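You operate a simulated robot arm through the tools that you are given. There is no shell and no other tool. Be economical: measure what you need, move in short steps, check, and stop when the job is done.

The job below is to be done with a simulated two-armed robot. You get a single attempt, and the scene is never put back.

Task
Take the orange tray and put it on top of the tray with black grips. Then fetch the stack of small forks from the top of the steel bench and set it on the top of the tumbling machine. Then open the brown drawer. Do these in the order given.

It is judged by the outcome, as a careful person would: the job done as asked, and still so three seconds after it is handed in. It fails if anything else is knocked over, pushed out of place, dropped, spilled or broken.

Robot
Two 6-joint arms with two-finger grippers on one trunk, on a base that drives. Base frame: it is fixed to the floor where the robot stands at the start and does not move with it; the origin is under the middle of the robot, x ahead of it, y to its left, z up; the surface under the hand at the start is at about z = 0.74. Readings come in m, degrees, newtons and seconds.
The left shoulder is at the start at [0.07, 0.176, 1.119], the right one opposite. With the tool pointing down near the work surface each hand reaches from about 0.46 to 0.8 m from the robot's upright axis, wherever it stands, measured 20 degrees to its own side. Places, roughly: brown drawer [3, -14.2, 0.8]; stack of small forks (13x3x3 cm) [-0.3, -14.1, 0.8]; top of the tumbling machine [-1.3, -14.3, 1.4]; tray with black grips (27x19x5 cm) [0.3, -2.7, 0.7]. Payload 2.45 kg a hand.
Tool frame (each hand has its own): the origin (TCP) lies between the finger pads and is the grasp point; the fingertips stand 0.026 m ahead of it; z points along the fingers, y is the line along which they close. Largest opening 0.096 m; the body of the gripper starts 0.069 m behind the TCP.
Orientation is told as [roll, pitch, yaw] about the base's x, y, z axes, in that order, counted from this pose: with the fingers straight down and closing along the base's y, the tool's x points along the base's -x, its y along +y and its z along -z.

Tools
- The arms move only by the tool move_arm. It takes "left_increments", "right_increments" or both (then of equal length, played together; a hand with none holds still); each is a list of rows, each a list of 3 entries, a list of its own where there are three numbers: the shift along the tool's x, y, z in units of 40 mm (1.0 is 40 mm), then the turn, a rotation vector about the tool's x, y, z in units of 8 degrees (1.0 is 8 degrees), then the opening in per cent of the stroke, from 0 (shut) to 100 (fully open). In form: [[[x, y, z], [wx, wy, wz], jaw], ...]. A call has 1 to 12 rows; each row shifts and turns the commanded pose from where the row before left it, along the tool's axes as they then stand. A call with a number of a shift or a turn outside -1 to 1 is refused whole. Each row takes 0.2 s and may step no farther than 0.05 m and 8.6 degrees from the row before; otherwise, or with a gripper value out of range, the whole call is refused. A pose out of reach is approached as far as the arm can. The call stops where the force on the tool passes 40 N (or 10 N more than at its start, if that is more) or the arm is blocked; 0.2 s more then pass. Each finger halts on what it meets, pressing with about 34 N; the grip force reading is that of the motor and also rises with nothing between the fingers. The clock runs only during rows and for 0.2 s after the last one: add rows that do not move to give the fingers time. It gives the time, the measured TCP pose, the force on the tool (base axes), the opening and the grip force at its end, in the units of the frame above (readings bear some noise), with the torque about the TCP (base axes, N m) and any sound that the robot's microphone picked up.
- Cameras (640 x 400 px; columns grow to the right, rows downward): "scene" is now at [0.1359, -0.0164, 1.4349]; the picture's right is [-0.20, -0.98, 0.00], its down [-0.60, 0.12, -0.79] and it looks along [0.77, -0.15, -0.61] (base axes); focal length 276 px, centre (320, 200). "left" rides on the left gripper at [0.082, -0.003, -0.098] in its tool frame; the picture's right is [0.04, 1.00, 0.00], its down [-0.73, 0.03, -0.68] and it looks along [-0.68, 0.03, 0.73] (tool axes); focal length 256 px, centre (320, 200). "right" rides on the right gripper at [0.082, 0.003, -0.098] in its tool frame; the picture's right is [-0.04, 1.00, 0.00], its down [-0.73, -0.03, -0.68] and it looks along [-0.68, -0.03, 0.73] (tool axes); focal length 256 px, centre (320, 200). There is no depth. A picture from a camera that has moved, and an enlarged one, comes with that camera's place and axes in the base frame and with its lens.
- camera(camera): a new picture of that camera. The clock stands still meanwhile.
- slide_trunk(by): slides the trunk up (or, below 0, down) by that many m; the arms and the scene camera ride with it, the base frame stays. It gives what a move gives, with no picture.
- base_move(legs): drives the robot by 1 to 6 legs, each [ahead, left, turn to the left] in m, m and degrees, along the robot's own axes; the way and the turn of a leg run together, so that a leg with both is an arc; at most 1.5 m and 180 degrees a leg. The arms and the cameras ride along, it lands a little off, and it stops where it bumps. It gives what a move gives.
- pan_tilt(pan, tilt): turns the head with the scene camera to pan (to the left, within 86 degrees either way) and tilt (down, from -29 to 69), counted from straight ahead of the robot. It gives what a move gives.
- inspect(camera, box): a new picture of the part [left, top, right, bottom] of that camera's present view, enlarged. The clock stands still meanwhile.
- close_job(): hands the job in; it is judged then, once.

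Work in short steps. Places have to be worked out from the pictures, the camera data and where the tool is seen: move nearer, look again, correct. Check each grasp and each placing, and mend what went wrong. You have 165 turns and 130 pictures in all, those below and enlarged ones among them. Open the grippers and draw the arms clear of the work before you hand the job in, unless the task says otherwise.

The tools are called after "Request:" as name(argument=value, ...) on one line, values as JSON. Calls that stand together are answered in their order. move_arm: Moves the arms, as the interface text tells. Its arguments: {"type":"object","properties":{"left_increments":{"type":"array"},"right_increments":{"type":"array"}},"required":[]} The other tools are called the same way: slide_trunk (by) slides the trunk up or down; base_move (legs) drives the base; pan_tilt (pan, tilt) turns the head that bears the scene camera; camera (camera) takes a picture; inspect (camera, box) takes an enlarged picture of a part of a camera's view; close_job () hands the job in.

At the start:

```text
time_s: 0.0
left_tcp_pos: [0.6224, 0.1695, 1.0817]
left_orientation: [0.0, 0.0, 0.0]
left_force: [-0.8, -0.2, -0.3]
left_torque: [-0.01, -0.02, 0.05]
left_opening: 0.0959
left_finger_force: 0.0
right_tcp_pos: [0.4111, -0.2195, 1.0668]
right_orientation: [0.0, -0.1, 0.0]
right_force: [-0.5, 0.3, 0.8]
right_torque: [0.0, -0.02, 0.0]
right_opening: 0.0957
right_finger_force: 0.1
trunk travel left (down, up): [-0.604, 0.236]
robot x, y, heading: [0.0022, -0.0001, -0.0]
head pan, tilt: [-11.3, 37.9]
```

scene: 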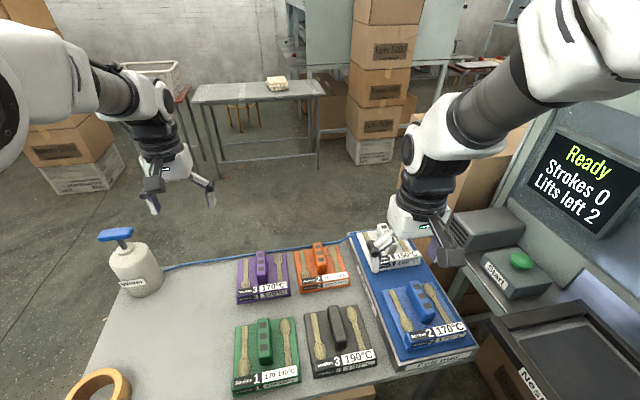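
right: 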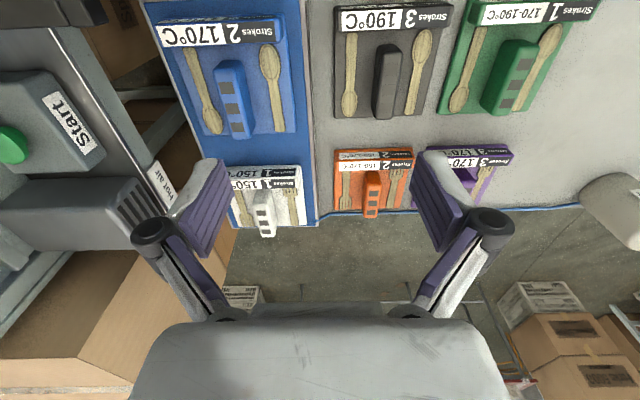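
left: 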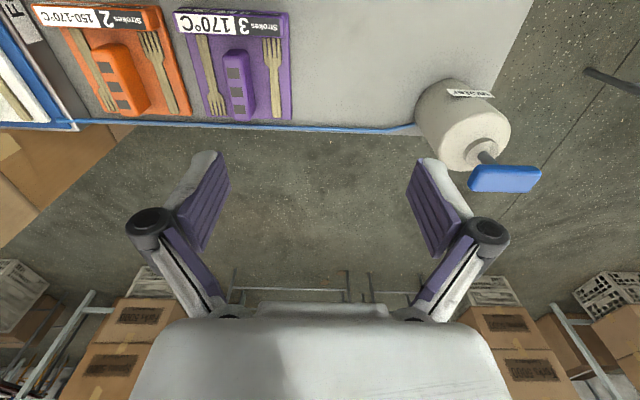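

The table ahead holds moulds, not obviously the orange tray; I look round to the right, where the tray with black grips is.

Request:
pan_tilt(pan=-80, tilt=20)

Request:
camera(camera="scene")

```text
time_s: 1.4
left_tcp_pos: [0.6222, 0.1691, 1.0825]
left_orientation: [0.1, 0.0, 0.0]
left_force: [0.4, 0.3, 0.3]
left_torque: [-0.04, 0.01, -0.03]
left_opening: 0.0961
left_finger_force: 0.0
right_tcp_pos: [0.4108, -0.2187, 1.0681]
right_orientation: [0.1, -0.1, 0.0]
right_force: [-0.2, 0.2, 0.6]
right_torque: [0.01, -0.04, -0.02]
right_opening: 0.0962
right_finger_force: 0.2
trunk travel left (down, up): [-0.604, 0.236]
robot x, y, heading: [0.0029, -0.0013, -0.0]
head pan, tilt: [-80.0, 20.0]
```

```text
126 pictures are left
camera scene: at [0.0675, -0.0911, 1.4631], right [-0.98, -0.17, 0.0], down [-0.06, 0.34, -0.94], along [0.16, -0.93, -0.34], focal length 276 px, centre (320, 200)
```

scene: 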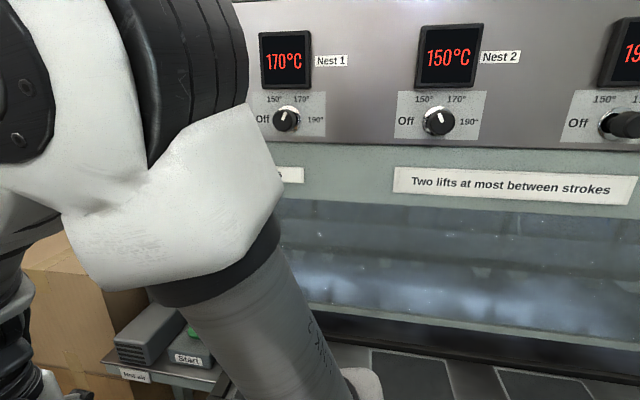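

A machine stands close on the right. I look to the left to find free floor.

Request:
pan_tilt(pan=75, tilt=25)

Request:
camera(camera="scene")

```text
time_s: 3.8
left_tcp_pos: [0.6215, 0.1692, 1.0819]
left_orientation: [-0.1, 0.0, 0.0]
left_force: [-0.3, -0.4, -0.7]
left_torque: [-0.01, -0.05, 0.04]
left_opening: 0.0962
left_finger_force: 0.2
right_tcp_pos: [0.4102, -0.219, 1.0684]
right_orientation: [0.0, 0.0, 0.0]
right_force: [-0.1, 0.4, -0.5]
right_torque: [0.04, -0.02, 0.0]
right_opening: 0.0961
right_finger_force: 0.1
trunk travel left (down, up): [-0.604, 0.236]
robot x, y, heading: [0.0016, 0.0006, 0.2]
head pan, tilt: [75.0, 25.0]
```

```text
125 pictures are left
camera scene: at [0.0751, 0.0896, 1.455], right [0.97, -0.26, 0.0], down [-0.11, -0.41, -0.91], along [0.23, 0.88, -0.42], focal length 276 px, centre (320, 200)
```

scene: 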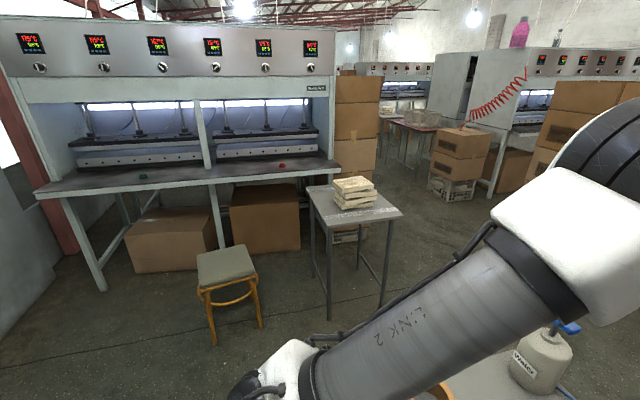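

There is open floor on the left; I turn in place to the left to see what lies behind.

Request:
base_move(legs=[[0, 0, 90]])

Request:
camera(camera="scene")

Request:
pan_tilt(pan=0, tilt=25)

Request:
camera(camera="scene")

```text
time_s: 8.0
left_tcp_pos: [-0.1565, 0.6262, 1.0813]
left_orientation: [0.1, -0.1, 88.8]
left_force: [-0.5, -0.6, -0.4]
left_torque: [-0.04, -0.01, 0.03]
left_opening: 0.096
left_finger_force: 0.0
right_tcp_pos: [0.2281, 0.4061, 1.0681]
right_orientation: [0.0, -0.1, 88.8]
right_force: [-0.2, -0.3, -0.2]
right_torque: [0.0, -0.01, 0.0]
right_opening: 0.0957
right_finger_force: 0.0
trunk travel left (down, up): [-0.604, 0.236]
robot x, y, heading: [0.0002, 0.0002, 88.6]
head pan, tilt: [75.0, 25.0]
```

```text
124 pictures are left
camera scene: at [-0.0866, 0.0766, 1.455], right [0.28, 0.96, 0.0], down [0.41, -0.12, -0.91], along [-0.87, 0.25, -0.42], focal length 276 px, centre (320, 200)
```

scene: 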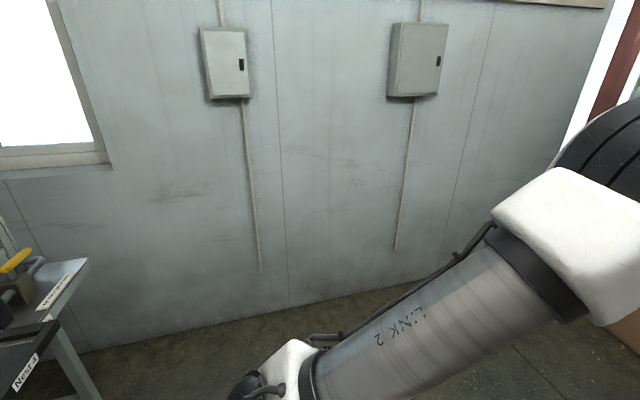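

```text
time_s: 9.4
left_tcp_pos: [-0.156, 0.6252, 1.082]
left_orientation: [-0.1, 0.0, 88.9]
left_force: [0.0, -0.7, 0.2]
left_torque: [-0.01, -0.05, 0.01]
left_opening: 0.0961
left_finger_force: 0.2
right_tcp_pos: [0.227, 0.4068, 1.0667]
right_orientation: [0.0, 0.0, 88.8]
right_force: [-0.4, 0.3, 0.7]
right_torque: [0.01, -0.01, -0.02]
right_opening: 0.0961
right_finger_force: 0.0
trunk travel left (down, up): [-0.604, 0.236]
robot x, y, heading: [-0.0028, -0.004, 88.8]
head pan, tilt: [0.0, 25.0]
```

```text
123 pictures are left
camera scene: at [0.0038, 0.143, 1.455], right [1.0, -0.02, 0.0], down [-0.01, -0.42, -0.91], along [0.02, 0.91, -0.42], focal length 276 px, centre (320, 200)
```

scene: 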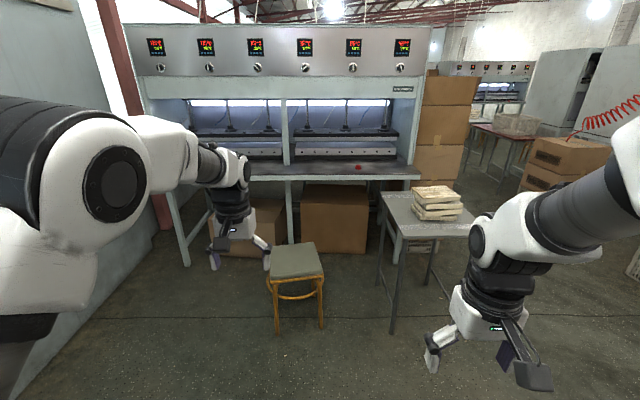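

Wall behind; the ways out run past the start table. I look right (east) and steeply down to judge the gaps.

Request:
pan_tilt(pan=-60, tilt=35)

Request:
camera(camera="scene")

Request:
pan_tilt(pan=-10, tilt=69)

Request:
camera(camera="scene")

```text
time_s: 10.8
left_tcp_pos: [-0.156, 0.6247, 1.0803]
left_orientation: [0.1, 0.0, 88.8]
left_force: [-0.2, 0.0, 0.8]
left_torque: [0.03, 0.02, -0.03]
left_opening: 0.096
left_finger_force: 0.1
right_tcp_pos: [0.2275, 0.4068, 1.0677]
right_orientation: [-0.1, 0.0, 88.7]
right_force: [-0.8, 0.6, -0.4]
right_torque: [0.0, 0.01, -0.02]
right_opening: 0.0959
right_finger_force: 0.1
trunk travel left (down, up): [-0.604, 0.236]
robot x, y, heading: [-0.0006, 0.0004, 88.7]
head pan, tilt: [-60.0, 35.0]
```

```text
122 pictures are left
camera scene: at [0.079, 0.0934, 1.4393], right [0.48, -0.88, 0.0], down [-0.5, -0.28, -0.82], along [0.72, 0.4, -0.57], focal length 276 px, centre (320, 200)
```

scene: 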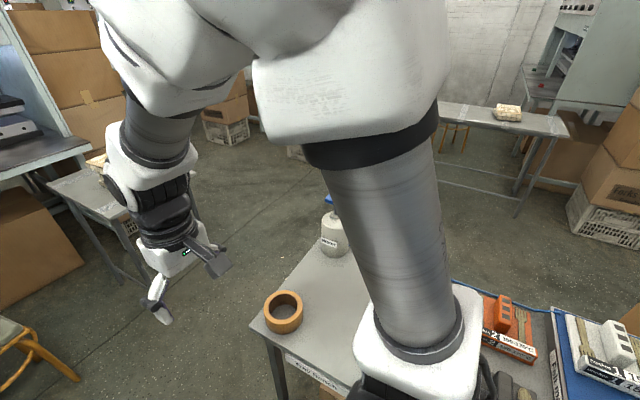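

```text
time_s: 11.9
left_tcp_pos: [-0.1571, 0.624, 1.0816]
left_orientation: [0.0, -0.1, 88.8]
left_force: [0.4, -0.6, -1.1]
left_torque: [0.01, 0.02, 0.03]
left_opening: 0.0959
left_finger_force: 0.0
right_tcp_pos: [0.2271, 0.4058, 1.0678]
right_orientation: [-0.1, 0.1, 88.8]
right_force: [-0.6, -0.4, 0.4]
right_torque: [-0.02, 0.0, -0.03]
right_opening: 0.096
right_finger_force: 0.1
trunk travel left (down, up): [-0.604, 0.236]
robot x, y, heading: [-0.0002, -0.0022, 88.7]
head pan, tilt: [-10.0, 68.8]
```

```text
121 pictures are left
camera scene: at [0.0128, 0.1058, 1.3956], right [0.98, -0.19, 0.0], down [-0.18, -0.91, -0.36], along [0.07, 0.36, -0.93], focal length 276 px, centre (320, 200)
```

scene: 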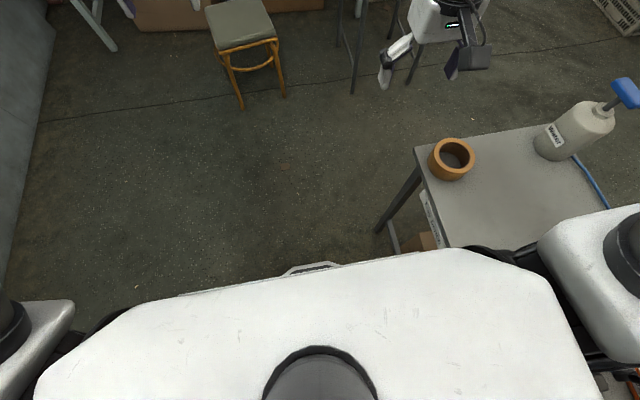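

The gap between the start table (y≈0.45) and the side table (y≈1.3) is about 0.85 m. I raise the trunk so the arms clear the tables, face forward again and strafe left.

Request:
slide_trunk(by=0.2)

Request:
base_move(legs=[[0.85, 0, 0], [0, 0, -88.7]])

Request:
pan_tilt(pan=-35, tilt=25)

Request:
camera(camera="scene")

```text
time_s: 14.1
left_tcp_pos: [-0.1567, 0.6255, 1.2819]
left_orientation: [0.0, 0.0, 88.8]
left_force: [0.2, 0.0, -0.2]
left_torque: [0.02, -0.01, 0.0]
left_opening: 0.0957
left_finger_force: 0.0
right_tcp_pos: [0.2264, 0.4063, 1.2671]
right_orientation: [0.0, -0.1, 88.9]
right_force: [0.1, 0.3, 0.6]
right_torque: [0.01, 0.04, 0.0]
right_opening: 0.0958
right_finger_force: 0.0
trunk travel left (down, up): [-0.804, 0.036]
robot x, y, heading: [-0.0009, 0.0004, 88.6]
head pan, tilt: [-10.0, 68.8]
```

```text
time_s: 22.4
left_tcp_pos: [0.6386, 1.0496, 1.2819]
left_orientation: [0.0, 0.0, 1.2]
left_force: [-0.7, 0.6, -0.1]
left_torque: [0.02, -0.02, 0.02]
left_opening: 0.0961
left_finger_force: 0.1
right_tcp_pos: [0.4354, 0.6581, 1.2675]
right_orientation: [0.0, 0.0, 1.2]
right_force: [0.2, -0.1, -0.5]
right_torque: [0.0, 0.02, 0.03]
right_opening: 0.096
right_finger_force: 0.1
trunk travel left (down, up): [-0.804, 0.036]
robot x, y, heading: [0.0195, 0.8664, 1.3]
head pan, tilt: [-10.0, 68.8]
```

```text
time_s: 23.5
left_tcp_pos: [0.6379, 1.0495, 1.2815]
left_orientation: [-0.1, 0.0, 1.1]
left_force: [-0.7, -0.2, -0.6]
left_torque: [0.02, -0.01, 0.02]
left_opening: 0.0959
left_finger_force: 0.0
right_tcp_pos: [0.4351, 0.6574, 1.2685]
right_orientation: [0.0, 0.0, 1.2]
right_force: [-0.5, -0.6, 0.4]
right_torque: [0.01, -0.01, 0.02]
right_opening: 0.0958
right_finger_force: 0.1
trunk travel left (down, up): [-0.804, 0.036]
robot x, y, heading: [0.0211, 0.867, 1.0]
head pan, tilt: [-35.0, 25.0]
```

```text
120 pictures are left
camera scene: at [0.1477, 0.8185, 1.6549], right [-0.56, -0.83, 0.0], down [-0.35, 0.24, -0.91], along [0.75, -0.5, -0.42], focal length 276 px, centre (320, 200)
```

scene: 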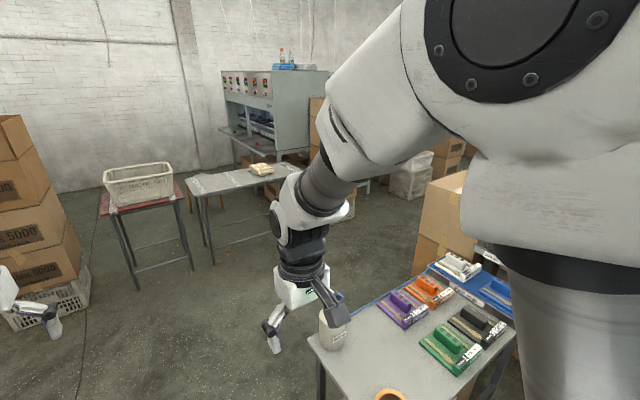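

The way ahead is clear; I drive 1.4 m ahead and turn right to look south.

Request:
base_move(legs=[[1.4, 0, 0], [0, 0, -91]])

Request:
pan_tilt(pan=0, tilt=25)

Request:
camera(camera="scene")

```text
time_s: 34.3
left_tcp_pos: [1.5864, 0.2643, 1.2822]
left_orientation: [0.0, 0.1, -89.8]
left_force: [-0.1, -0.1, 0.6]
left_torque: [-0.04, -0.03, 0.0]
left_opening: 0.0962
left_finger_force: 0.0
right_tcp_pos: [1.1965, 0.4746, 1.2679]
right_orientation: [0.0, 0.1, -89.7]
right_force: [0.1, -0.3, 0.7]
right_torque: [-0.02, -0.02, 0.01]
right_opening: 0.0961
right_finger_force: 0.1
trunk travel left (down, up): [-0.804, 0.036]
robot x, y, heading: [1.4122, 0.8846, -89.9]
head pan, tilt: [-35.0, 25.0]
```

```text
time_s: 35.3
left_tcp_pos: [1.586, 0.2648, 1.2813]
left_orientation: [0.0, 0.1, -89.7]
left_force: [0.0, 0.0, 0.0]
left_torque: [-0.02, 0.02, -0.02]
left_opening: 0.096
left_finger_force: 0.0
right_tcp_pos: [1.1967, 0.474, 1.268]
right_orientation: [-0.1, 0.1, -89.7]
right_force: [0.2, 0.9, 0.3]
right_torque: [-0.03, 0.01, -0.01]
right_opening: 0.0962
right_finger_force: 0.0
trunk travel left (down, up): [-0.804, 0.036]
robot x, y, heading: [1.4135, 0.8848, -89.8]
head pan, tilt: [0.0, 25.0]
```

```text
119 pictures are left
camera scene: at [1.4151, 0.744, 1.655], right [-1.0, 0.0, 0.0], down [0.0, 0.42, -0.91], along [0.0, -0.91, -0.42], focal length 276 px, centre (320, 200)
```

scene: 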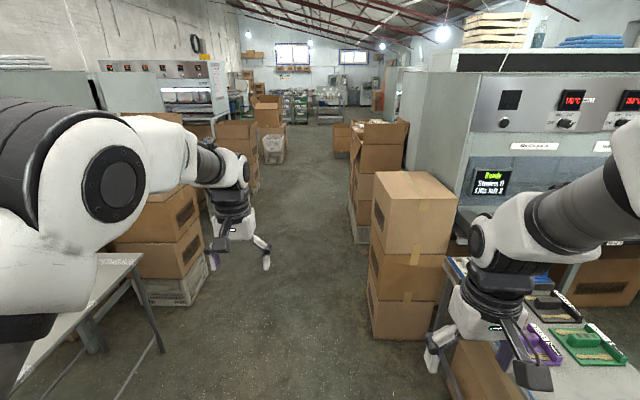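

A corridor runs south between x≈1.0 and 2.4. I shift to x≈1.7 and drive south about 2.8 m.

Request:
base_move(legs=[[0, 0.27, 0], [1.4, 0, 0], [1.3, 0, 0]])

Request:
pan_tilt(pan=-60, tilt=25)

Request:
camera(camera="scene")

```text
time_s: 50.0
left_tcp_pos: [1.8788, -2.463, 1.2828]
left_orientation: [0.0, 0.0, -90.4]
left_force: [0.5, 0.4, -0.6]
left_torque: [-0.01, -0.01, 0.0]
left_opening: 0.0961
left_finger_force: 0.2
right_tcp_pos: [1.4911, -2.2484, 1.2687]
right_orientation: [0.0, -0.1, -90.4]
right_force: [-0.3, 0.6, -0.4]
right_torque: [-0.02, -0.02, -0.04]
right_opening: 0.096
right_finger_force: 0.2
trunk travel left (down, up): [-0.804, 0.036]
robot x, y, heading: [1.7165, -1.8422, -90.4]
head pan, tilt: [0.0, 25.0]
```

```text
time_s: 51.3
left_tcp_pos: [1.8774, -2.4636, 1.2816]
left_orientation: [-0.1, 0.0, -90.4]
left_force: [-0.3, -0.2, 0.4]
left_torque: [-0.01, 0.03, 0.01]
left_opening: 0.0958
left_finger_force: 0.1
right_tcp_pos: [1.492, -2.2491, 1.2673]
right_orientation: [-0.1, -0.1, -90.3]
right_force: [-0.2, 0.3, 0.5]
right_torque: [-0.01, 0.04, 0.03]
right_opening: 0.096
right_finger_force: 0.1
trunk travel left (down, up): [-0.804, 0.036]
robot x, y, heading: [1.7165, -1.8399, -90.7]
head pan, tilt: [-60.0, 25.0]
```

```text
118 pictures are left
camera scene: at [1.6339, -1.9355, 1.655], right [-0.49, 0.87, 0.0], down [0.37, 0.21, -0.91], along [-0.79, -0.45, -0.42], focal length 276 px, centre (320, 200)
```

scene: 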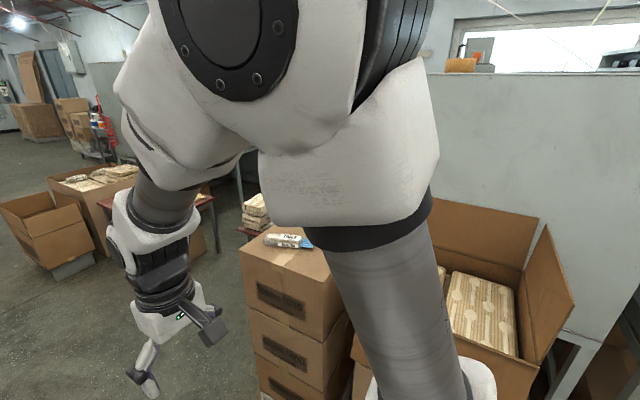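

The tray's station is hidden behind cartons; I go on 1.2 m and look again.

Request:
base_move(legs=[[1.2, 0.05, 0]])

Request:
pan_tilt(pan=-82, tilt=25)

Request:
camera(camera="scene")

Request:
camera(camera="right")

```text
time_s: 57.4
left_tcp_pos: [1.9319, -3.6666, 1.2823]
left_orientation: [0.0, -0.1, -89.9]
left_force: [-0.6, 1.2, 0.6]
left_torque: [-0.05, 0.01, -0.03]
left_opening: 0.096
left_finger_force: 0.1
right_tcp_pos: [1.5422, -3.4566, 1.2683]
right_orientation: [0.0, 0.1, -89.9]
right_force: [-0.1, 0.3, -0.3]
right_torque: [-0.03, 0.03, -0.01]
right_opening: 0.0961
right_finger_force: 0.0
trunk travel left (down, up): [-0.804, 0.036]
robot x, y, heading: [1.7602, -3.0423, -89.7]
head pan, tilt: [-60.0, 25.0]
```

```text
time_s: 58.3
left_tcp_pos: [1.93, -3.6689, 1.2827]
left_orientation: [-0.1, 0.0, -90.0]
left_force: [0.3, 0.4, -0.8]
left_torque: [-0.01, 0.03, -0.01]
left_opening: 0.0962
left_finger_force: 0.2
right_tcp_pos: [1.5423, -3.4575, 1.2674]
right_orientation: [0.1, 0.1, -90.0]
right_force: [0.2, -0.4, 0.3]
right_torque: [-0.01, -0.02, 0.01]
right_opening: 0.0961
right_finger_force: 0.0
trunk travel left (down, up): [-0.804, 0.036]
robot x, y, heading: [1.7607, -3.0459, -89.9]
head pan, tilt: [-82.0, 25.0]
```

```text
117 pictures are left
camera scene: at [1.6701, -3.1095, 1.655], right [-0.14, 0.99, 0.0], down [0.42, 0.06, -0.91], along [-0.9, -0.13, -0.42], focal length 276 px, centre (320, 200)
```

scene: 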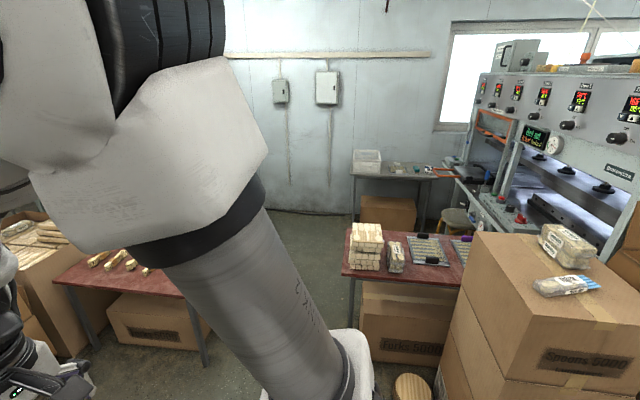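

```text
116 pictures are left
camera right: at [1.544, -3.3774, 1.3664], right [1.0, -0.04, 0.0], down [-0.03, -0.73, 0.68], along [-0.03, -0.68, -0.73], focal length 256 px, centre (320, 200)
```

right: 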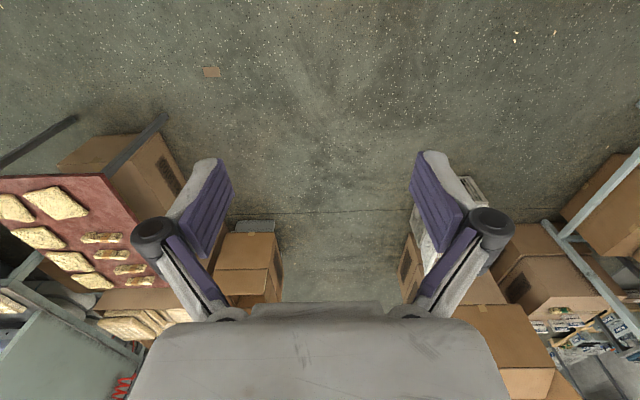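

A red table with stacks and flat trays is visible at about x≈0.4, y≈-2.7; I enlarge it.

Request:
inspect(camera="scene", box=[330, 120, 560, 290])

Request:
base_move(legs=[[0, 0, -90]])

Request:
pan_tilt(pan=0, tilt=25)

Request:
camera(camera="scene")

```text
2.35 times, centred on (445, 205) of scene
camera zoom: at [1.6701, -3.1095, 1.655], right [-0.14, 0.99, 0.0], down [0.42, 0.06, -0.91], along [-0.9, -0.13, -0.42], focal length 649 px, centre (26, 188)
```

zoom: 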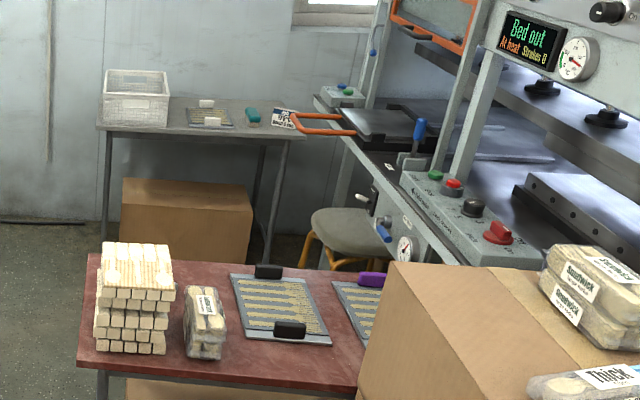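

```text
time_s: 62.5
left_tcp_pos: [1.1404, -3.2241, 1.2812]
left_orientation: [0.1, -0.1, -179.2]
left_force: [-0.4, -0.1, 0.1]
left_torque: [0.02, 0.02, 0.0]
left_opening: 0.0959
left_finger_force: 0.1
right_tcp_pos: [1.3462, -2.833, 1.2681]
right_orientation: [0.0, -0.1, -179.2]
right_force: [-0.6, 0.0, 0.0]
right_torque: [0.02, -0.02, -0.01]
right_opening: 0.0959
right_finger_force: 0.1
trunk travel left (down, up): [-0.804, 0.036]
robot x, y, heading: [1.7603, -3.0448, -179.2]
head pan, tilt: [-82.0, 25.0]
```

```text
time_s: 64.0
left_tcp_pos: [1.14, -3.2242, 1.282]
left_orientation: [0.0, 0.0, -179.1]
left_force: [0.3, -0.4, -0.4]
left_torque: [0.03, 0.0, 0.01]
left_opening: 0.0959
left_finger_force: 0.0
right_tcp_pos: [1.346, -2.8331, 1.2675]
right_orientation: [0.0, 0.0, -179.2]
right_force: [0.1, 0.1, 0.3]
right_torque: [-0.02, 0.0, -0.01]
right_opening: 0.0959
right_finger_force: 0.1
trunk travel left (down, up): [-0.804, 0.036]
robot x, y, heading: [1.7605, -3.0441, -179.1]
head pan, tilt: [0.0, 25.0]
```

```text
114 pictures are left
camera scene: at [1.6187, -3.0475, 1.655], right [-0.01, 1.0, 0.0], down [0.42, 0.01, -0.91], along [-0.91, -0.01, -0.42], focal length 276 px, centre (320, 200)
```

scene: 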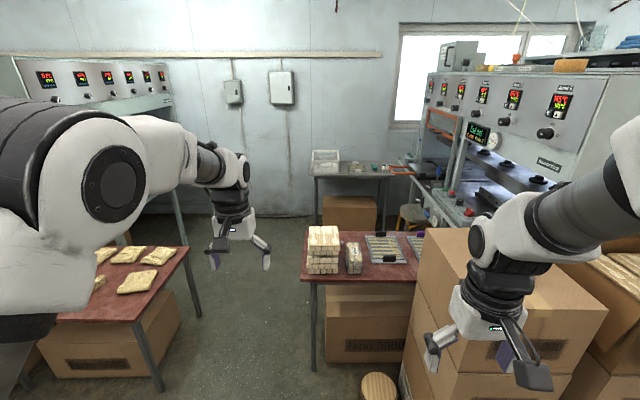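

The black-grip tray is at about (0.3, -2.7) on the red table; the rest of that table is hidden by a carton. I move nearer along the aisle to see it.

Request:
base_move(legs=[[0.75, 0.4, 0]])

Request:
pan_tilt(pan=-25, tilt=35)

Request:
camera(camera="scene")

Request:
camera(camera="right")

```text
time_s: 68.5
left_tcp_pos: [0.4029, -3.6303, 1.2825]
left_orientation: [0.0, 0.0, -179.2]
left_force: [-0.2, -0.4, -0.4]
left_torque: [0.01, 0.0, -0.01]
left_opening: 0.0956
left_finger_force: 0.1
right_tcp_pos: [0.6104, -3.2397, 1.2692]
right_orientation: [-0.1, 0.0, -179.1]
right_force: [-0.3, 0.5, -0.6]
right_torque: [0.0, 0.01, 0.04]
right_opening: 0.0958
right_finger_force: 0.1
trunk travel left (down, up): [-0.804, 0.036]
robot x, y, heading: [1.0228, -3.4513, -178.9]
head pan, tilt: [0.0, 25.0]
```

```text
time_s: 69.4
left_tcp_pos: [0.4017, -3.6318, 1.2819]
left_orientation: [-0.1, 0.0, -179.0]
left_force: [-0.2, -0.6, 0.4]
left_torque: [0.01, -0.02, 0.02]
left_opening: 0.096
left_finger_force: 0.0
right_tcp_pos: [0.6074, -3.2389, 1.2675]
right_orientation: [0.0, 0.0, -179.1]
right_force: [0.8, 0.4, -0.3]
right_torque: [-0.01, 0.0, 0.0]
right_opening: 0.0959
right_finger_force: 0.0
trunk travel left (down, up): [-0.804, 0.036]
robot x, y, heading: [1.023, -3.4547, -179.1]
head pan, tilt: [-25.0, 35.0]
```

```text
113 pictures are left
camera scene: at [0.8917, -3.4163, 1.6392], right [0.41, 0.91, 0.0], down [0.52, -0.23, -0.82], along [-0.75, 0.33, -0.57], focal length 276 px, centre (320, 200)
```

scene: 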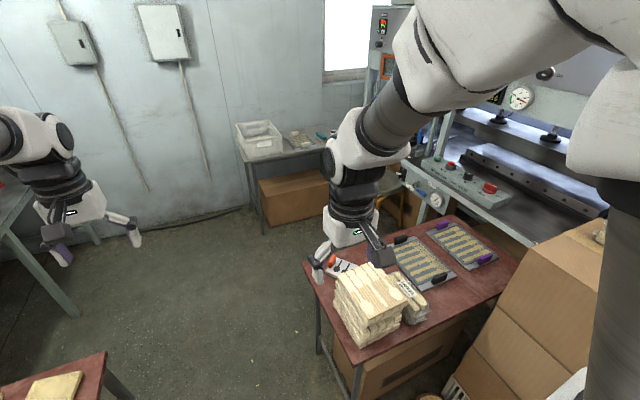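

```text
112 pictures are left
camera right: at [0.6877, -3.2424, 1.3664], right [-0.02, -1.0, 0.0], down [-0.73, 0.02, 0.68], along [-0.68, 0.02, -0.73], focal length 256 px, centre (320, 200)
```

right: 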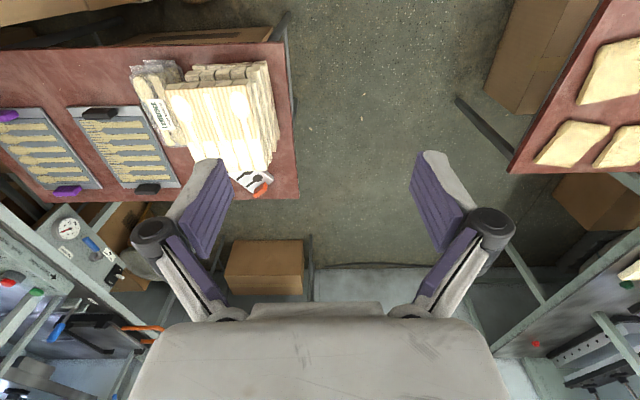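

Trays are flat plates with coloured grips. I look closer at the grey table at the back and the press for the orange one.

Request:
inspect(camera="scene", box=[220, 90, 400, 240])

Request:
pan_tilt(pan=-5, tilt=30)

Request:
inspect(camera="right", box=[0, 180, 240, 340])

```text
2.67 times, centred on (310, 165) of scene
camera zoom: at [0.8917, -3.4163, 1.6392], right [0.41, 0.91, 0.0], down [0.52, -0.23, -0.82], along [-0.75, 0.33, -0.57], focal length 735 px, centre (347, 293)
```

zoom: 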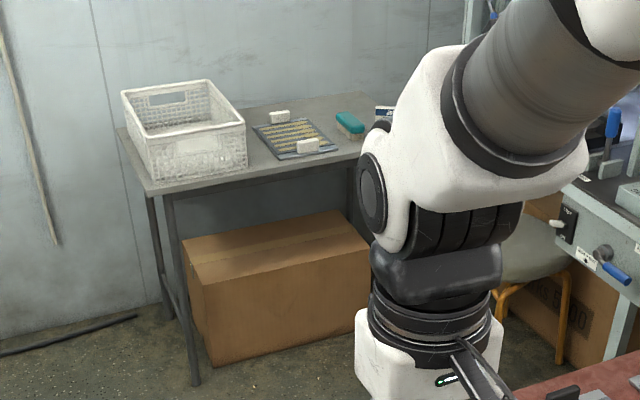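

```text
time_s: 70.2
left_tcp_pos: [0.4027, -3.6304, 1.2816]
left_orientation: [0.0, 0.0, -179.1]
left_force: [0.9, 0.5, 0.4]
left_torque: [0.0, 0.0, 0.01]
left_opening: 0.0956
left_finger_force: 0.1
right_tcp_pos: [0.6085, -3.2388, 1.2667]
right_orientation: [0.0, 0.0, -179.1]
right_force: [0.2, 1.5, 0.0]
right_torque: [-0.01, -0.01, -0.03]
right_opening: 0.0961
right_finger_force: 0.0
trunk travel left (down, up): [-0.804, 0.036]
robot x, y, heading: [1.0241, -3.4501, -179.1]
head pan, tilt: [-5.0, 30.0]
```

```text
2.50 times, centred on (120, 260) of right
camera zoom: at [0.6881, -3.2422, 1.3665], right [-0.02, -1.0, 0.0], down [-0.73, 0.02, 0.68], along [-0.68, 0.02, -0.73], focal length 640 px, centre (820, 50)
```

zoom: 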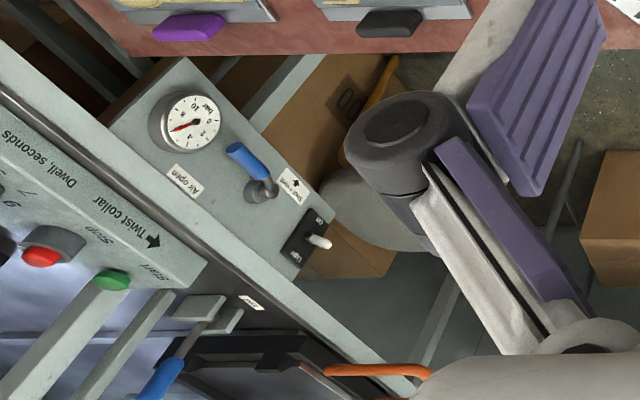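

The orange tray is not in sight yet. Before entering the narrow aisle I turn the left wrist round so its camera looks back at my own base, to learn its width.

Request:
move_arm(left_increments=[[[0, 0, 0], [0, 0, 1], 100], [[0, 0, 0], [0, 0, 1], 100], [[0, 0, 0], [0, 0, 1], 100], [[0, 0, 0], [0, 0, 1], 100], [[0, 0, 0], [0, 0, 1], 100], [[0, 0, 0], [0, 0, 1], 100], [[0, 0, 0], [0, 0, 1], 100], [[0, 0, 0], [0, 0, 1], 100], [[0, 0, 0], [0, 0, 1], 100], [[0, 0, 0], [0, 0, 1], 100], [[0, 0, 0], [0, 0, 1], 100], [[0, 0, 0], [0, 0, 1], 100]])

Request:
camera(camera="left")

```text
time_s: 72.8
left_tcp_pos: [0.4027, -3.6306, 1.2815]
left_orientation: [0.1, 0.0, 84.6]
left_force: [-0.5, 0.5, 0.1]
left_torque: [-0.02, 0.04, 0.02]
left_opening: 0.0961
left_finger_force: 0.0
right_tcp_pos: [0.6087, -3.2393, 1.2669]
right_orientation: [0.0, 0.0, -179.1]
right_force: [-0.1, 0.6, 0.2]
right_torque: [-0.02, 0.0, -0.01]
right_opening: 0.096
right_finger_force: 0.1
trunk travel left (down, up): [-0.804, 0.036]
robot x, y, heading: [1.0232, -3.4527, -179.2]
head pan, tilt: [-5.0, 30.0]
```

```text
109 pictures are left
camera left: at [0.3985, -3.7122, 1.3799], right [-1.0, 0.05, 0.0], down [0.04, 0.73, 0.68], along [0.04, 0.68, -0.73], focal length 256 px, centre (320, 200)
```

left: 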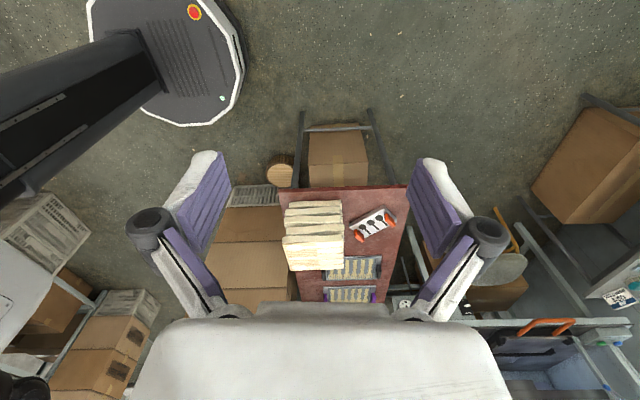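

My base is an octagon about ±0.3 m, low enough to slip under table tops. I enlarge the press bed with the orange handle.

Request:
inspect(camera="left", box=[460, 240, 640, 400])

Request:
camera(camera="scene")

```text
2.50 times, centred on (550, 320) of left
camera zoom: at [0.3985, -3.7122, 1.3799], right [-1.0, 0.05, 0.0], down [0.04, 0.73, 0.68], along [0.04, 0.68, -0.73], focal length 640 px, centre (-255, -100)
```

zoom: 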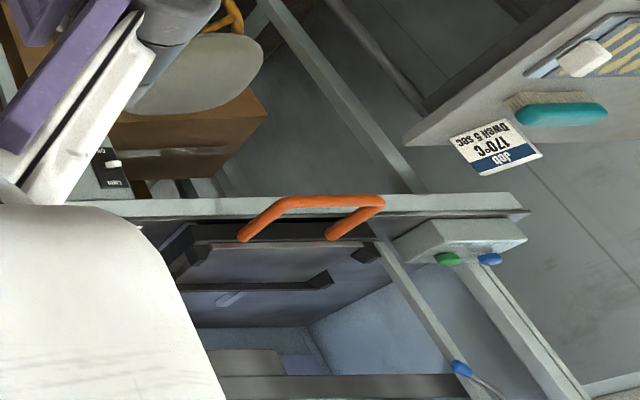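

```text
107 pictures are left
camera scene: at [0.8823, -3.4455, 1.647], right [0.07, 1.0, 0.0], down [0.5, -0.04, -0.87], along [-0.86, 0.06, -0.5], focal length 276 px, centre (320, 200)
```

scene: 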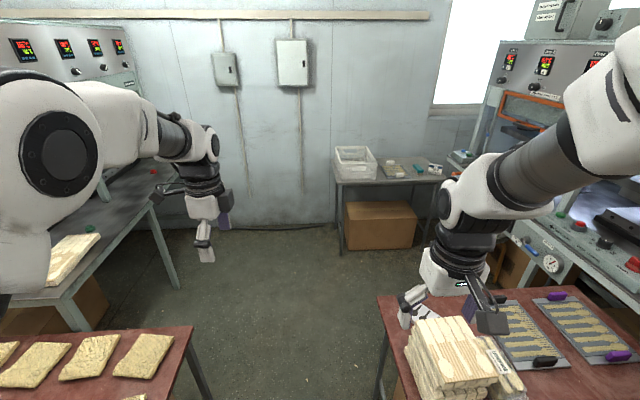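

No orange tray yet; the north end of the red table is still hidden. I go further through the aisle.

Request:
base_move(legs=[[0.65, 0.03, -0.9], [0.7, 0, 0]])

Request:
pan_tilt(pan=-86, tilt=30)

Request:
camera(camera="scene")

Request:
camera(camera="left")

```text
time_s: 79.9
left_tcp_pos: [-0.9511, -3.6528, 1.2824]
left_orientation: [0.1, 0.0, 83.9]
left_force: [-0.3, 0.1, -0.9]
left_torque: [-0.02, -0.04, -0.02]
left_opening: 0.0962
left_finger_force: 0.0
right_tcp_pos: [-0.7392, -3.2654, 1.2686]
right_orientation: [0.0, 0.1, 180.0]
right_force: [0.0, -0.7, -0.3]
right_torque: [0.01, -0.01, 0.0]
right_opening: 0.096
right_finger_force: 0.0
trunk travel left (down, up): [-0.804, 0.036]
robot x, y, heading: [-0.3268, -3.4833, 179.9]
head pan, tilt: [-5.0, 30.0]
```

```text
time_s: 81.5
left_tcp_pos: [-0.9516, -3.6531, 1.2815]
left_orientation: [-0.1, -0.1, 83.9]
left_force: [-1.2, -0.3, 0.5]
left_torque: [-0.05, -0.01, 0.0]
left_opening: 0.096
left_finger_force: 0.0
right_tcp_pos: [-0.7415, -3.2658, 1.2681]
right_orientation: [0.0, 0.0, 179.9]
right_force: [0.1, -0.2, -0.5]
right_torque: [-0.02, 0.02, 0.01]
right_opening: 0.0961
right_finger_force: 0.1
trunk travel left (down, up): [-0.804, 0.036]
robot x, y, heading: [-0.3289, -3.4854, 179.8]
head pan, tilt: [-85.9, 30.0]
```

```text
106 pictures are left
camera scene: at [-0.3862, -3.3942, 1.647], right [1.0, 0.07, 0.0], down [0.04, -0.5, -0.87], along [-0.06, 0.86, -0.5], focal length 276 px, centre (320, 200)
```

scene: 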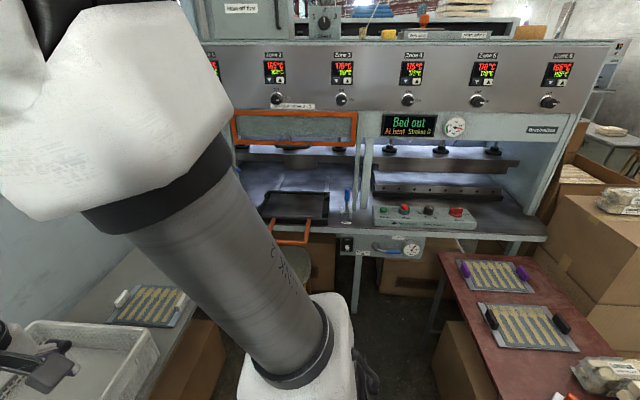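

```text
105 pictures are left
camera left: at [-0.9579, -3.7351, 1.3798], right [-1.0, 0.07, 0.0], down [0.05, 0.73, 0.68], along [0.04, 0.68, -0.73], focal length 256 px, centre (320, 200)
```

left: 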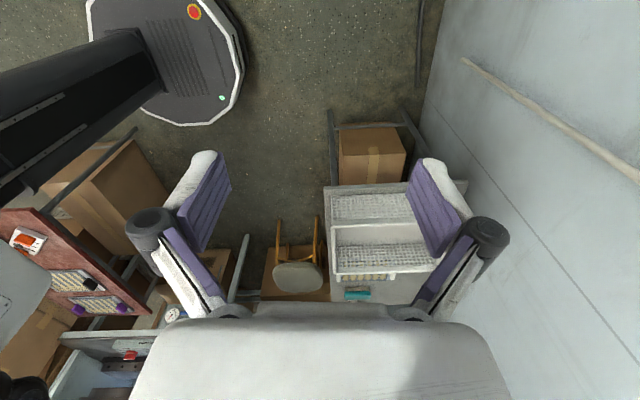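

The press's orange handle belongs to its bed, so the orange tray must be the orange one in the opening view on the start table (not in the list of places since it was in sight). I turn the wrist back, reverse out of the aisle and return there, coming to the table from the east.

Request:
move_arm(left_increments=[[[0, 0, 0], [0, 0, -1], 100], [[0, 0, 0], [0, 0, -1], 100], [[0, 0, 0], [0, 0, -1], 100], [[0, 0, 0], [0, 0, -1], 100], [[0, 0, 0], [0, 0, -1], 100], [[0, 0, 0], [0, 0, -1], 100], [[0, 0, 0], [0, 0, -1], 100], [[0, 0, 0], [0, 0, -1], 100], [[0, 0, 0], [0, 0, -1], 100], [[0, 0, 0], [0, 0, -1], 100], [[0, 0, 0], [0, 0, -1], 100], [[0, 0, 0], [0, 0, -1], 100]])

Request:
base_move(legs=[[-1.0, 0, 0], [-1.08, 0, 0]])

```text
time_s: 84.1
left_tcp_pos: [-0.9521, -3.6538, 1.2824]
left_orientation: [0.0, 0.0, -179.9]
left_force: [1.1, -0.5, 0.9]
left_torque: [-0.01, -0.03, -0.02]
left_opening: 0.096
left_finger_force: 0.0
right_tcp_pos: [-0.7399, -3.2658, 1.2681]
right_orientation: [0.0, 0.0, 179.9]
right_force: [0.3, 0.2, 0.3]
right_torque: [0.01, 0.02, 0.02]
right_opening: 0.096
right_finger_force: 0.2
trunk travel left (down, up): [-0.804, 0.036]
robot x, y, heading: [-0.3323, -3.4829, 179.6]
head pan, tilt: [-85.9, 30.0]
```

```text
time_s: 94.3
left_tcp_pos: [1.0938, -3.6527, 1.2802]
left_orientation: [0.0, 0.2, 178.5]
left_force: [-0.7, -0.7, 0.2]
left_torque: [-0.02, -0.03, 0.0]
left_opening: 0.0957
left_finger_force: 0.0
right_tcp_pos: [1.3169, -3.2718, 1.2676]
right_orientation: [0.1, 0.0, 178.5]
right_force: [-0.1, -0.1, 1.1]
right_torque: [0.0, 0.0, 0.05]
right_opening: 0.0958
right_finger_force: 0.1
trunk travel left (down, up): [-0.804, 0.036]
robot x, y, heading: [1.7218, -3.4981, 178.2]
head pan, tilt: [-85.9, 30.0]
```

Now I turn north and drive up the corridor.

Request:
base_move(legs=[[0, 0, -88.2], [1.2, 0, 0], [1.2, 0, 0], [1.2, 0, 0]])

Request:
pan_tilt(pan=50, tilt=35)

Request:
camera(camera="scene")

```text
time_s: 115.5
left_tcp_pos: [1.6789, 0.7108, 1.2821]
left_orientation: [-0.1, 0.0, 89.0]
left_force: [0.0, -0.4, -0.1]
left_torque: [0.04, -0.02, -0.03]
left_opening: 0.096
left_finger_force: 0.0
right_tcp_pos: [2.0622, 0.4939, 1.2689]
right_orientation: [0.0, -0.1, 89.0]
right_force: [-0.3, 0.0, -0.7]
right_torque: [0.02, 0.01, 0.01]
right_opening: 0.096
right_finger_force: 0.0
trunk travel left (down, up): [-0.804, 0.036]
robot x, y, heading: [1.8368, 0.088, 89.0]
head pan, tilt: [-85.9, 30.0]
```

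```text
time_s: 117.6
left_tcp_pos: [1.6777, 0.7134, 1.2822]
left_orientation: [0.0, 0.0, 89.0]
left_force: [-0.2, -0.1, -0.5]
left_torque: [-0.04, 0.0, -0.03]
left_opening: 0.0957
left_finger_force: 0.1
right_tcp_pos: [2.0625, 0.4931, 1.2657]
right_orientation: [0.0, 0.1, 89.0]
right_force: [-0.3, 0.3, 0.6]
right_torque: [0.03, 0.0, -0.02]
right_opening: 0.0961
right_finger_force: 0.1
trunk travel left (down, up): [-0.804, 0.036]
robot x, y, heading: [1.8375, 0.0882, 88.9]
head pan, tilt: [50.0, 35.0]
```

```text
104 pictures are left
camera scene: at [1.7713, 0.1958, 1.6392], right [0.66, 0.75, 0.0], down [0.43, -0.38, -0.82], along [-0.62, 0.54, -0.57], focal length 276 px, centre (320, 200)
```

scene: 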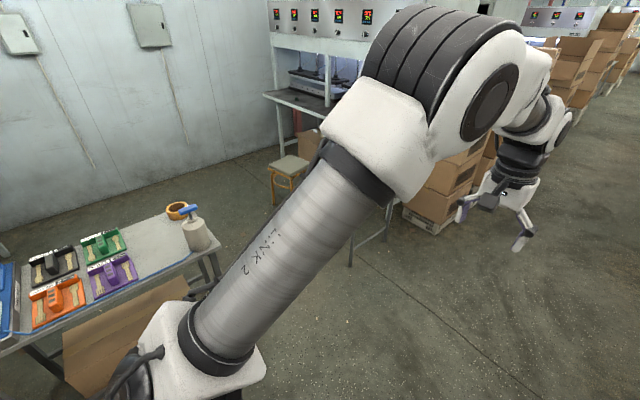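

The orange tray is at about (0.69, -0.12). I turn to face west and draw up to x≈1.37, y≈0.12.

Request:
base_move(legs=[[0, 0, 91], [0.45, -0.02, 0]])

Request:
camera(camera="left")

Request:
pan_tilt(pan=10, tilt=50)

Request:
camera(camera="scene")

```text
time_s: 124.2
left_tcp_pos: [0.7666, -0.075, 1.2825]
left_orientation: [-0.1, -0.2, -179.4]
left_force: [-0.3, -0.2, -0.7]
left_torque: [0.0, 0.02, -0.02]
left_opening: 0.0961
left_finger_force: 0.0
right_tcp_pos: [0.9738, 0.3177, 1.2685]
right_orientation: [0.0, 0.0, -179.4]
right_force: [0.0, 1.0, 0.3]
right_torque: [-0.02, 0.0, 0.01]
right_opening: 0.096
right_finger_force: 0.1
trunk travel left (down, up): [-0.804, 0.036]
robot x, y, heading: [1.3825, 0.1018, -179.4]
head pan, tilt: [50.0, 35.0]
```

```text
103 pictures are left
camera left: at [0.8478, -0.0695, 1.3803], right [0.05, -1.0, 0.0], down [-0.73, -0.04, 0.68], along [-0.68, -0.03, -0.73], focal length 256 px, centre (320, 200)
```

left: 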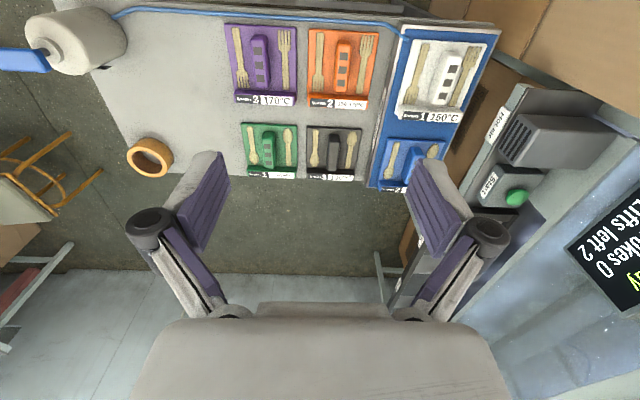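

```text
time_s: 125.3
left_tcp_pos: [0.7646, -0.0739, 1.2813]
left_orientation: [0.0, 0.0, -179.5]
left_force: [-0.7, 0.3, 0.2]
left_torque: [-0.01, 0.03, 0.0]
left_opening: 0.096
left_finger_force: 0.1
right_tcp_pos: [0.9718, 0.3172, 1.2681]
right_orientation: [0.0, 0.0, -179.4]
right_force: [1.0, 1.3, -0.1]
right_torque: [0.03, -0.01, 0.03]
right_opening: 0.0962
right_finger_force: 0.1
trunk travel left (down, up): [-0.804, 0.036]
robot x, y, heading: [1.3846, 0.1018, -179.4]
head pan, tilt: [10.0, 50.0]
```

```text
102 pictures are left
camera scene: at [1.2603, 0.0882, 1.6176], right [-0.19, 0.98, 0.0], down [0.75, 0.14, -0.64], along [-0.63, -0.12, -0.77], focal length 276 px, centre (320, 200)
```

scene: 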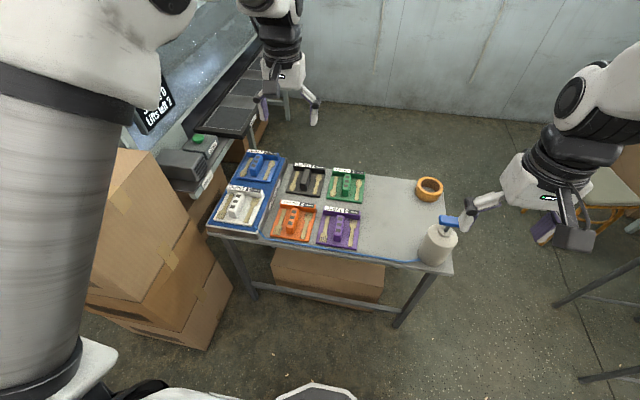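

Both views put the orange handle at about (0.69, -0.12), running along x, about 3 cm wide. I bring the left hand over it and down to z≈0.92 for a closer look.

Request:
move_arm(left_increments=[[[-0.2, 0.135, 1], [0, 0, 0], 100], [[-0.2, 0.135, 1], [0, 0, 0], 100], [[-0.2, 0.135, 1], [0, 0, 0], 100], [[-0.2, 0.135, 1], [0, 0, 0], 100], [[-0.2, 0.135, 1], [0, 0, 0], 100], [[-0.2, 0.135, 1], [0, 0, 0], 100], [[-0.2, 0.135, 1], [0, 0, 0], 100], [[-0.2, 0.135, 1], [0, 0, 0], 100], [[-0.2, 0.135, 1], [0, 0, 0], 100]])

Request:
camera(camera="left")

Request:
inspect(camera="scene", box=[200, 130, 400, 260])

```text
time_s: 127.3
left_tcp_pos: [0.691, -0.1249, 0.9194]
left_orientation: [0.0, 0.0, -179.3]
left_force: [-0.6, -0.1, 0.3]
left_torque: [0.03, -0.02, 0.0]
left_opening: 0.096
left_finger_force: 0.0
right_tcp_pos: [0.9708, 0.316, 1.2671]
right_orientation: [-0.1, 0.1, -179.5]
right_force: [0.1, -0.2, -0.5]
right_torque: [0.0, -0.01, 0.03]
right_opening: 0.0961
right_finger_force: 0.1
trunk travel left (down, up): [-0.804, 0.036]
robot x, y, heading: [1.3818, 0.1038, -179.3]
head pan, tilt: [10.0, 50.0]
```

```text
101 pictures are left
camera left: at [0.7723, -0.1206, 1.0181], right [0.05, -1.0, 0.0], down [-0.73, -0.04, 0.68], along [-0.68, -0.03, -0.73], focal length 256 px, centre (320, 200)
```

left: 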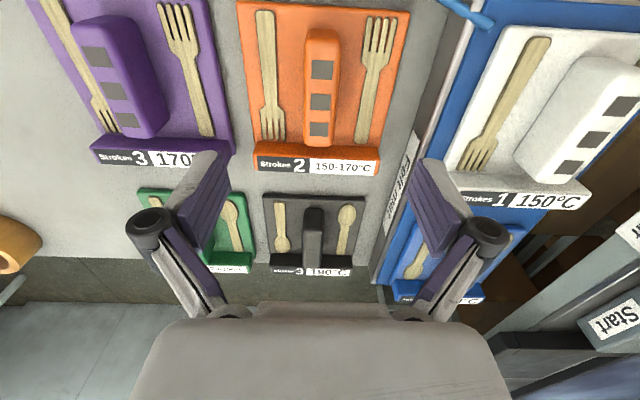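

```text
3.08 times, centred on (300, 195) of scene
camera zoom: at [1.2581, 0.0875, 1.6174], right [-0.18, 0.98, 0.0], down [0.75, 0.14, -0.64], along [-0.63, -0.12, -0.77], focal length 848 px, centre (382, 215)
```

zoom: 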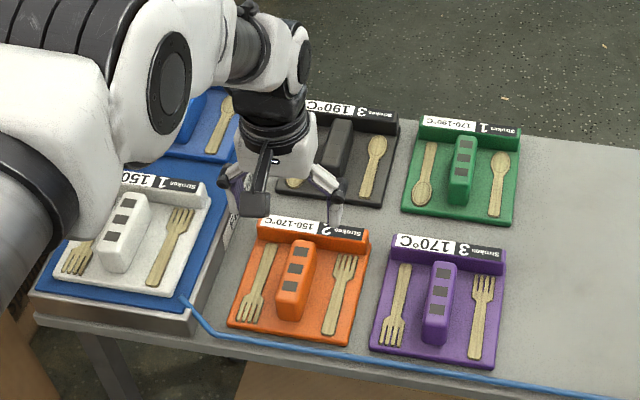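

The handle is straight below, the fingers square to it. I descend to z≈0.80 and look.

Request:
move_arm(left_increments=[[[0, 0, 1], [0, 0, 0], 100], [[0, 0, 1], [0, 0, 0], 100], [[0, 0, 0.9], [0, 0, 0], 100], [[0, 0, 0], [0, 0, 0], 100]])

Request:
camera(camera="left")

```text
time_s: 128.3
left_tcp_pos: [0.6993, -0.1229, 0.8074]
left_orientation: [0.0, 0.0, -179.5]
left_force: [0.4, 0.1, 0.2]
left_torque: [0.02, 0.0, 0.0]
left_opening: 0.096
left_finger_force: 0.1
left hand out of reach, approached as far as the arm can: row 3
right_tcp_pos: [0.9716, 0.3177, 1.2675]
right_orientation: [0.0, 0.0, -179.4]
right_force: [0.1, 0.5, -0.5]
right_torque: [0.0, -0.01, 0.0]
right_opening: 0.0957
right_finger_force: 0.1
trunk travel left (down, up): [-0.804, 0.036]
robot x, y, heading: [1.3862, 0.1037, -179.4]
head pan, tilt: [10.0, 50.0]
```

```text
99 pictures are left
camera left: at [0.7811, -0.1192, 0.9053], right [0.05, -1.0, 0.0], down [-0.73, -0.04, 0.68], along [-0.68, -0.03, -0.73], focal length 256 px, centre (320, 200)
```

left: 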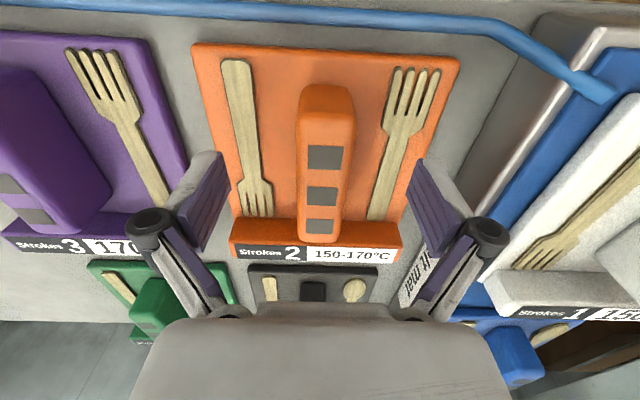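

The arm ran out of reach since the trunk is raised. I lift the hand a little and slide the trunk down 0.2 m.

Request:
move_arm(left_increments=[[[0, 0, -1], [0, 0, 0], 100], [[0, 0, -1], [0, 0, 0], 100], [[0, 0, -1], [0, 0, 0], 100], [[0, 0, -1], [0, 0, 0], 100], [[0, 0, -1], [0, 0, 0], 100]])

Request:
slide_trunk(by=-0.2)

```text
time_s: 129.5
left_tcp_pos: [0.7008, -0.1228, 1.0102]
left_orientation: [-0.1, 0.0, -179.5]
left_force: [0.9, 0.4, 0.7]
left_torque: [-0.02, 0.04, 0.01]
left_opening: 0.0962
left_finger_force: 0.1
right_tcp_pos: [0.974, 0.318, 1.2684]
right_orientation: [0.1, 0.0, -179.4]
right_force: [0.1, -0.4, 0.2]
right_torque: [0.01, 0.03, -0.04]
right_opening: 0.0962
right_finger_force: 0.1
trunk travel left (down, up): [-0.804, 0.036]
robot x, y, heading: [1.3832, 0.101, -179.2]
head pan, tilt: [10.0, 50.0]
```

```text
time_s: 131.7
left_tcp_pos: [0.6981, -0.1225, 0.8103]
left_orientation: [-0.1, 0.0, -179.4]
left_force: [0.2, 0.1, 0.4]
left_torque: [0.0, 0.04, 0.02]
left_opening: 0.096
left_finger_force: 0.1
right_tcp_pos: [0.9722, 0.3175, 1.0682]
right_orientation: [0.0, 0.0, -179.4]
right_force: [1.5, 0.0, 0.3]
right_torque: [-0.02, 0.01, -0.01]
right_opening: 0.0958
right_finger_force: 0.0
trunk travel left (down, up): [-0.604, 0.236]
robot x, y, heading: [1.387, 0.1037, -179.2]
head pan, tilt: [10.0, 50.0]
```

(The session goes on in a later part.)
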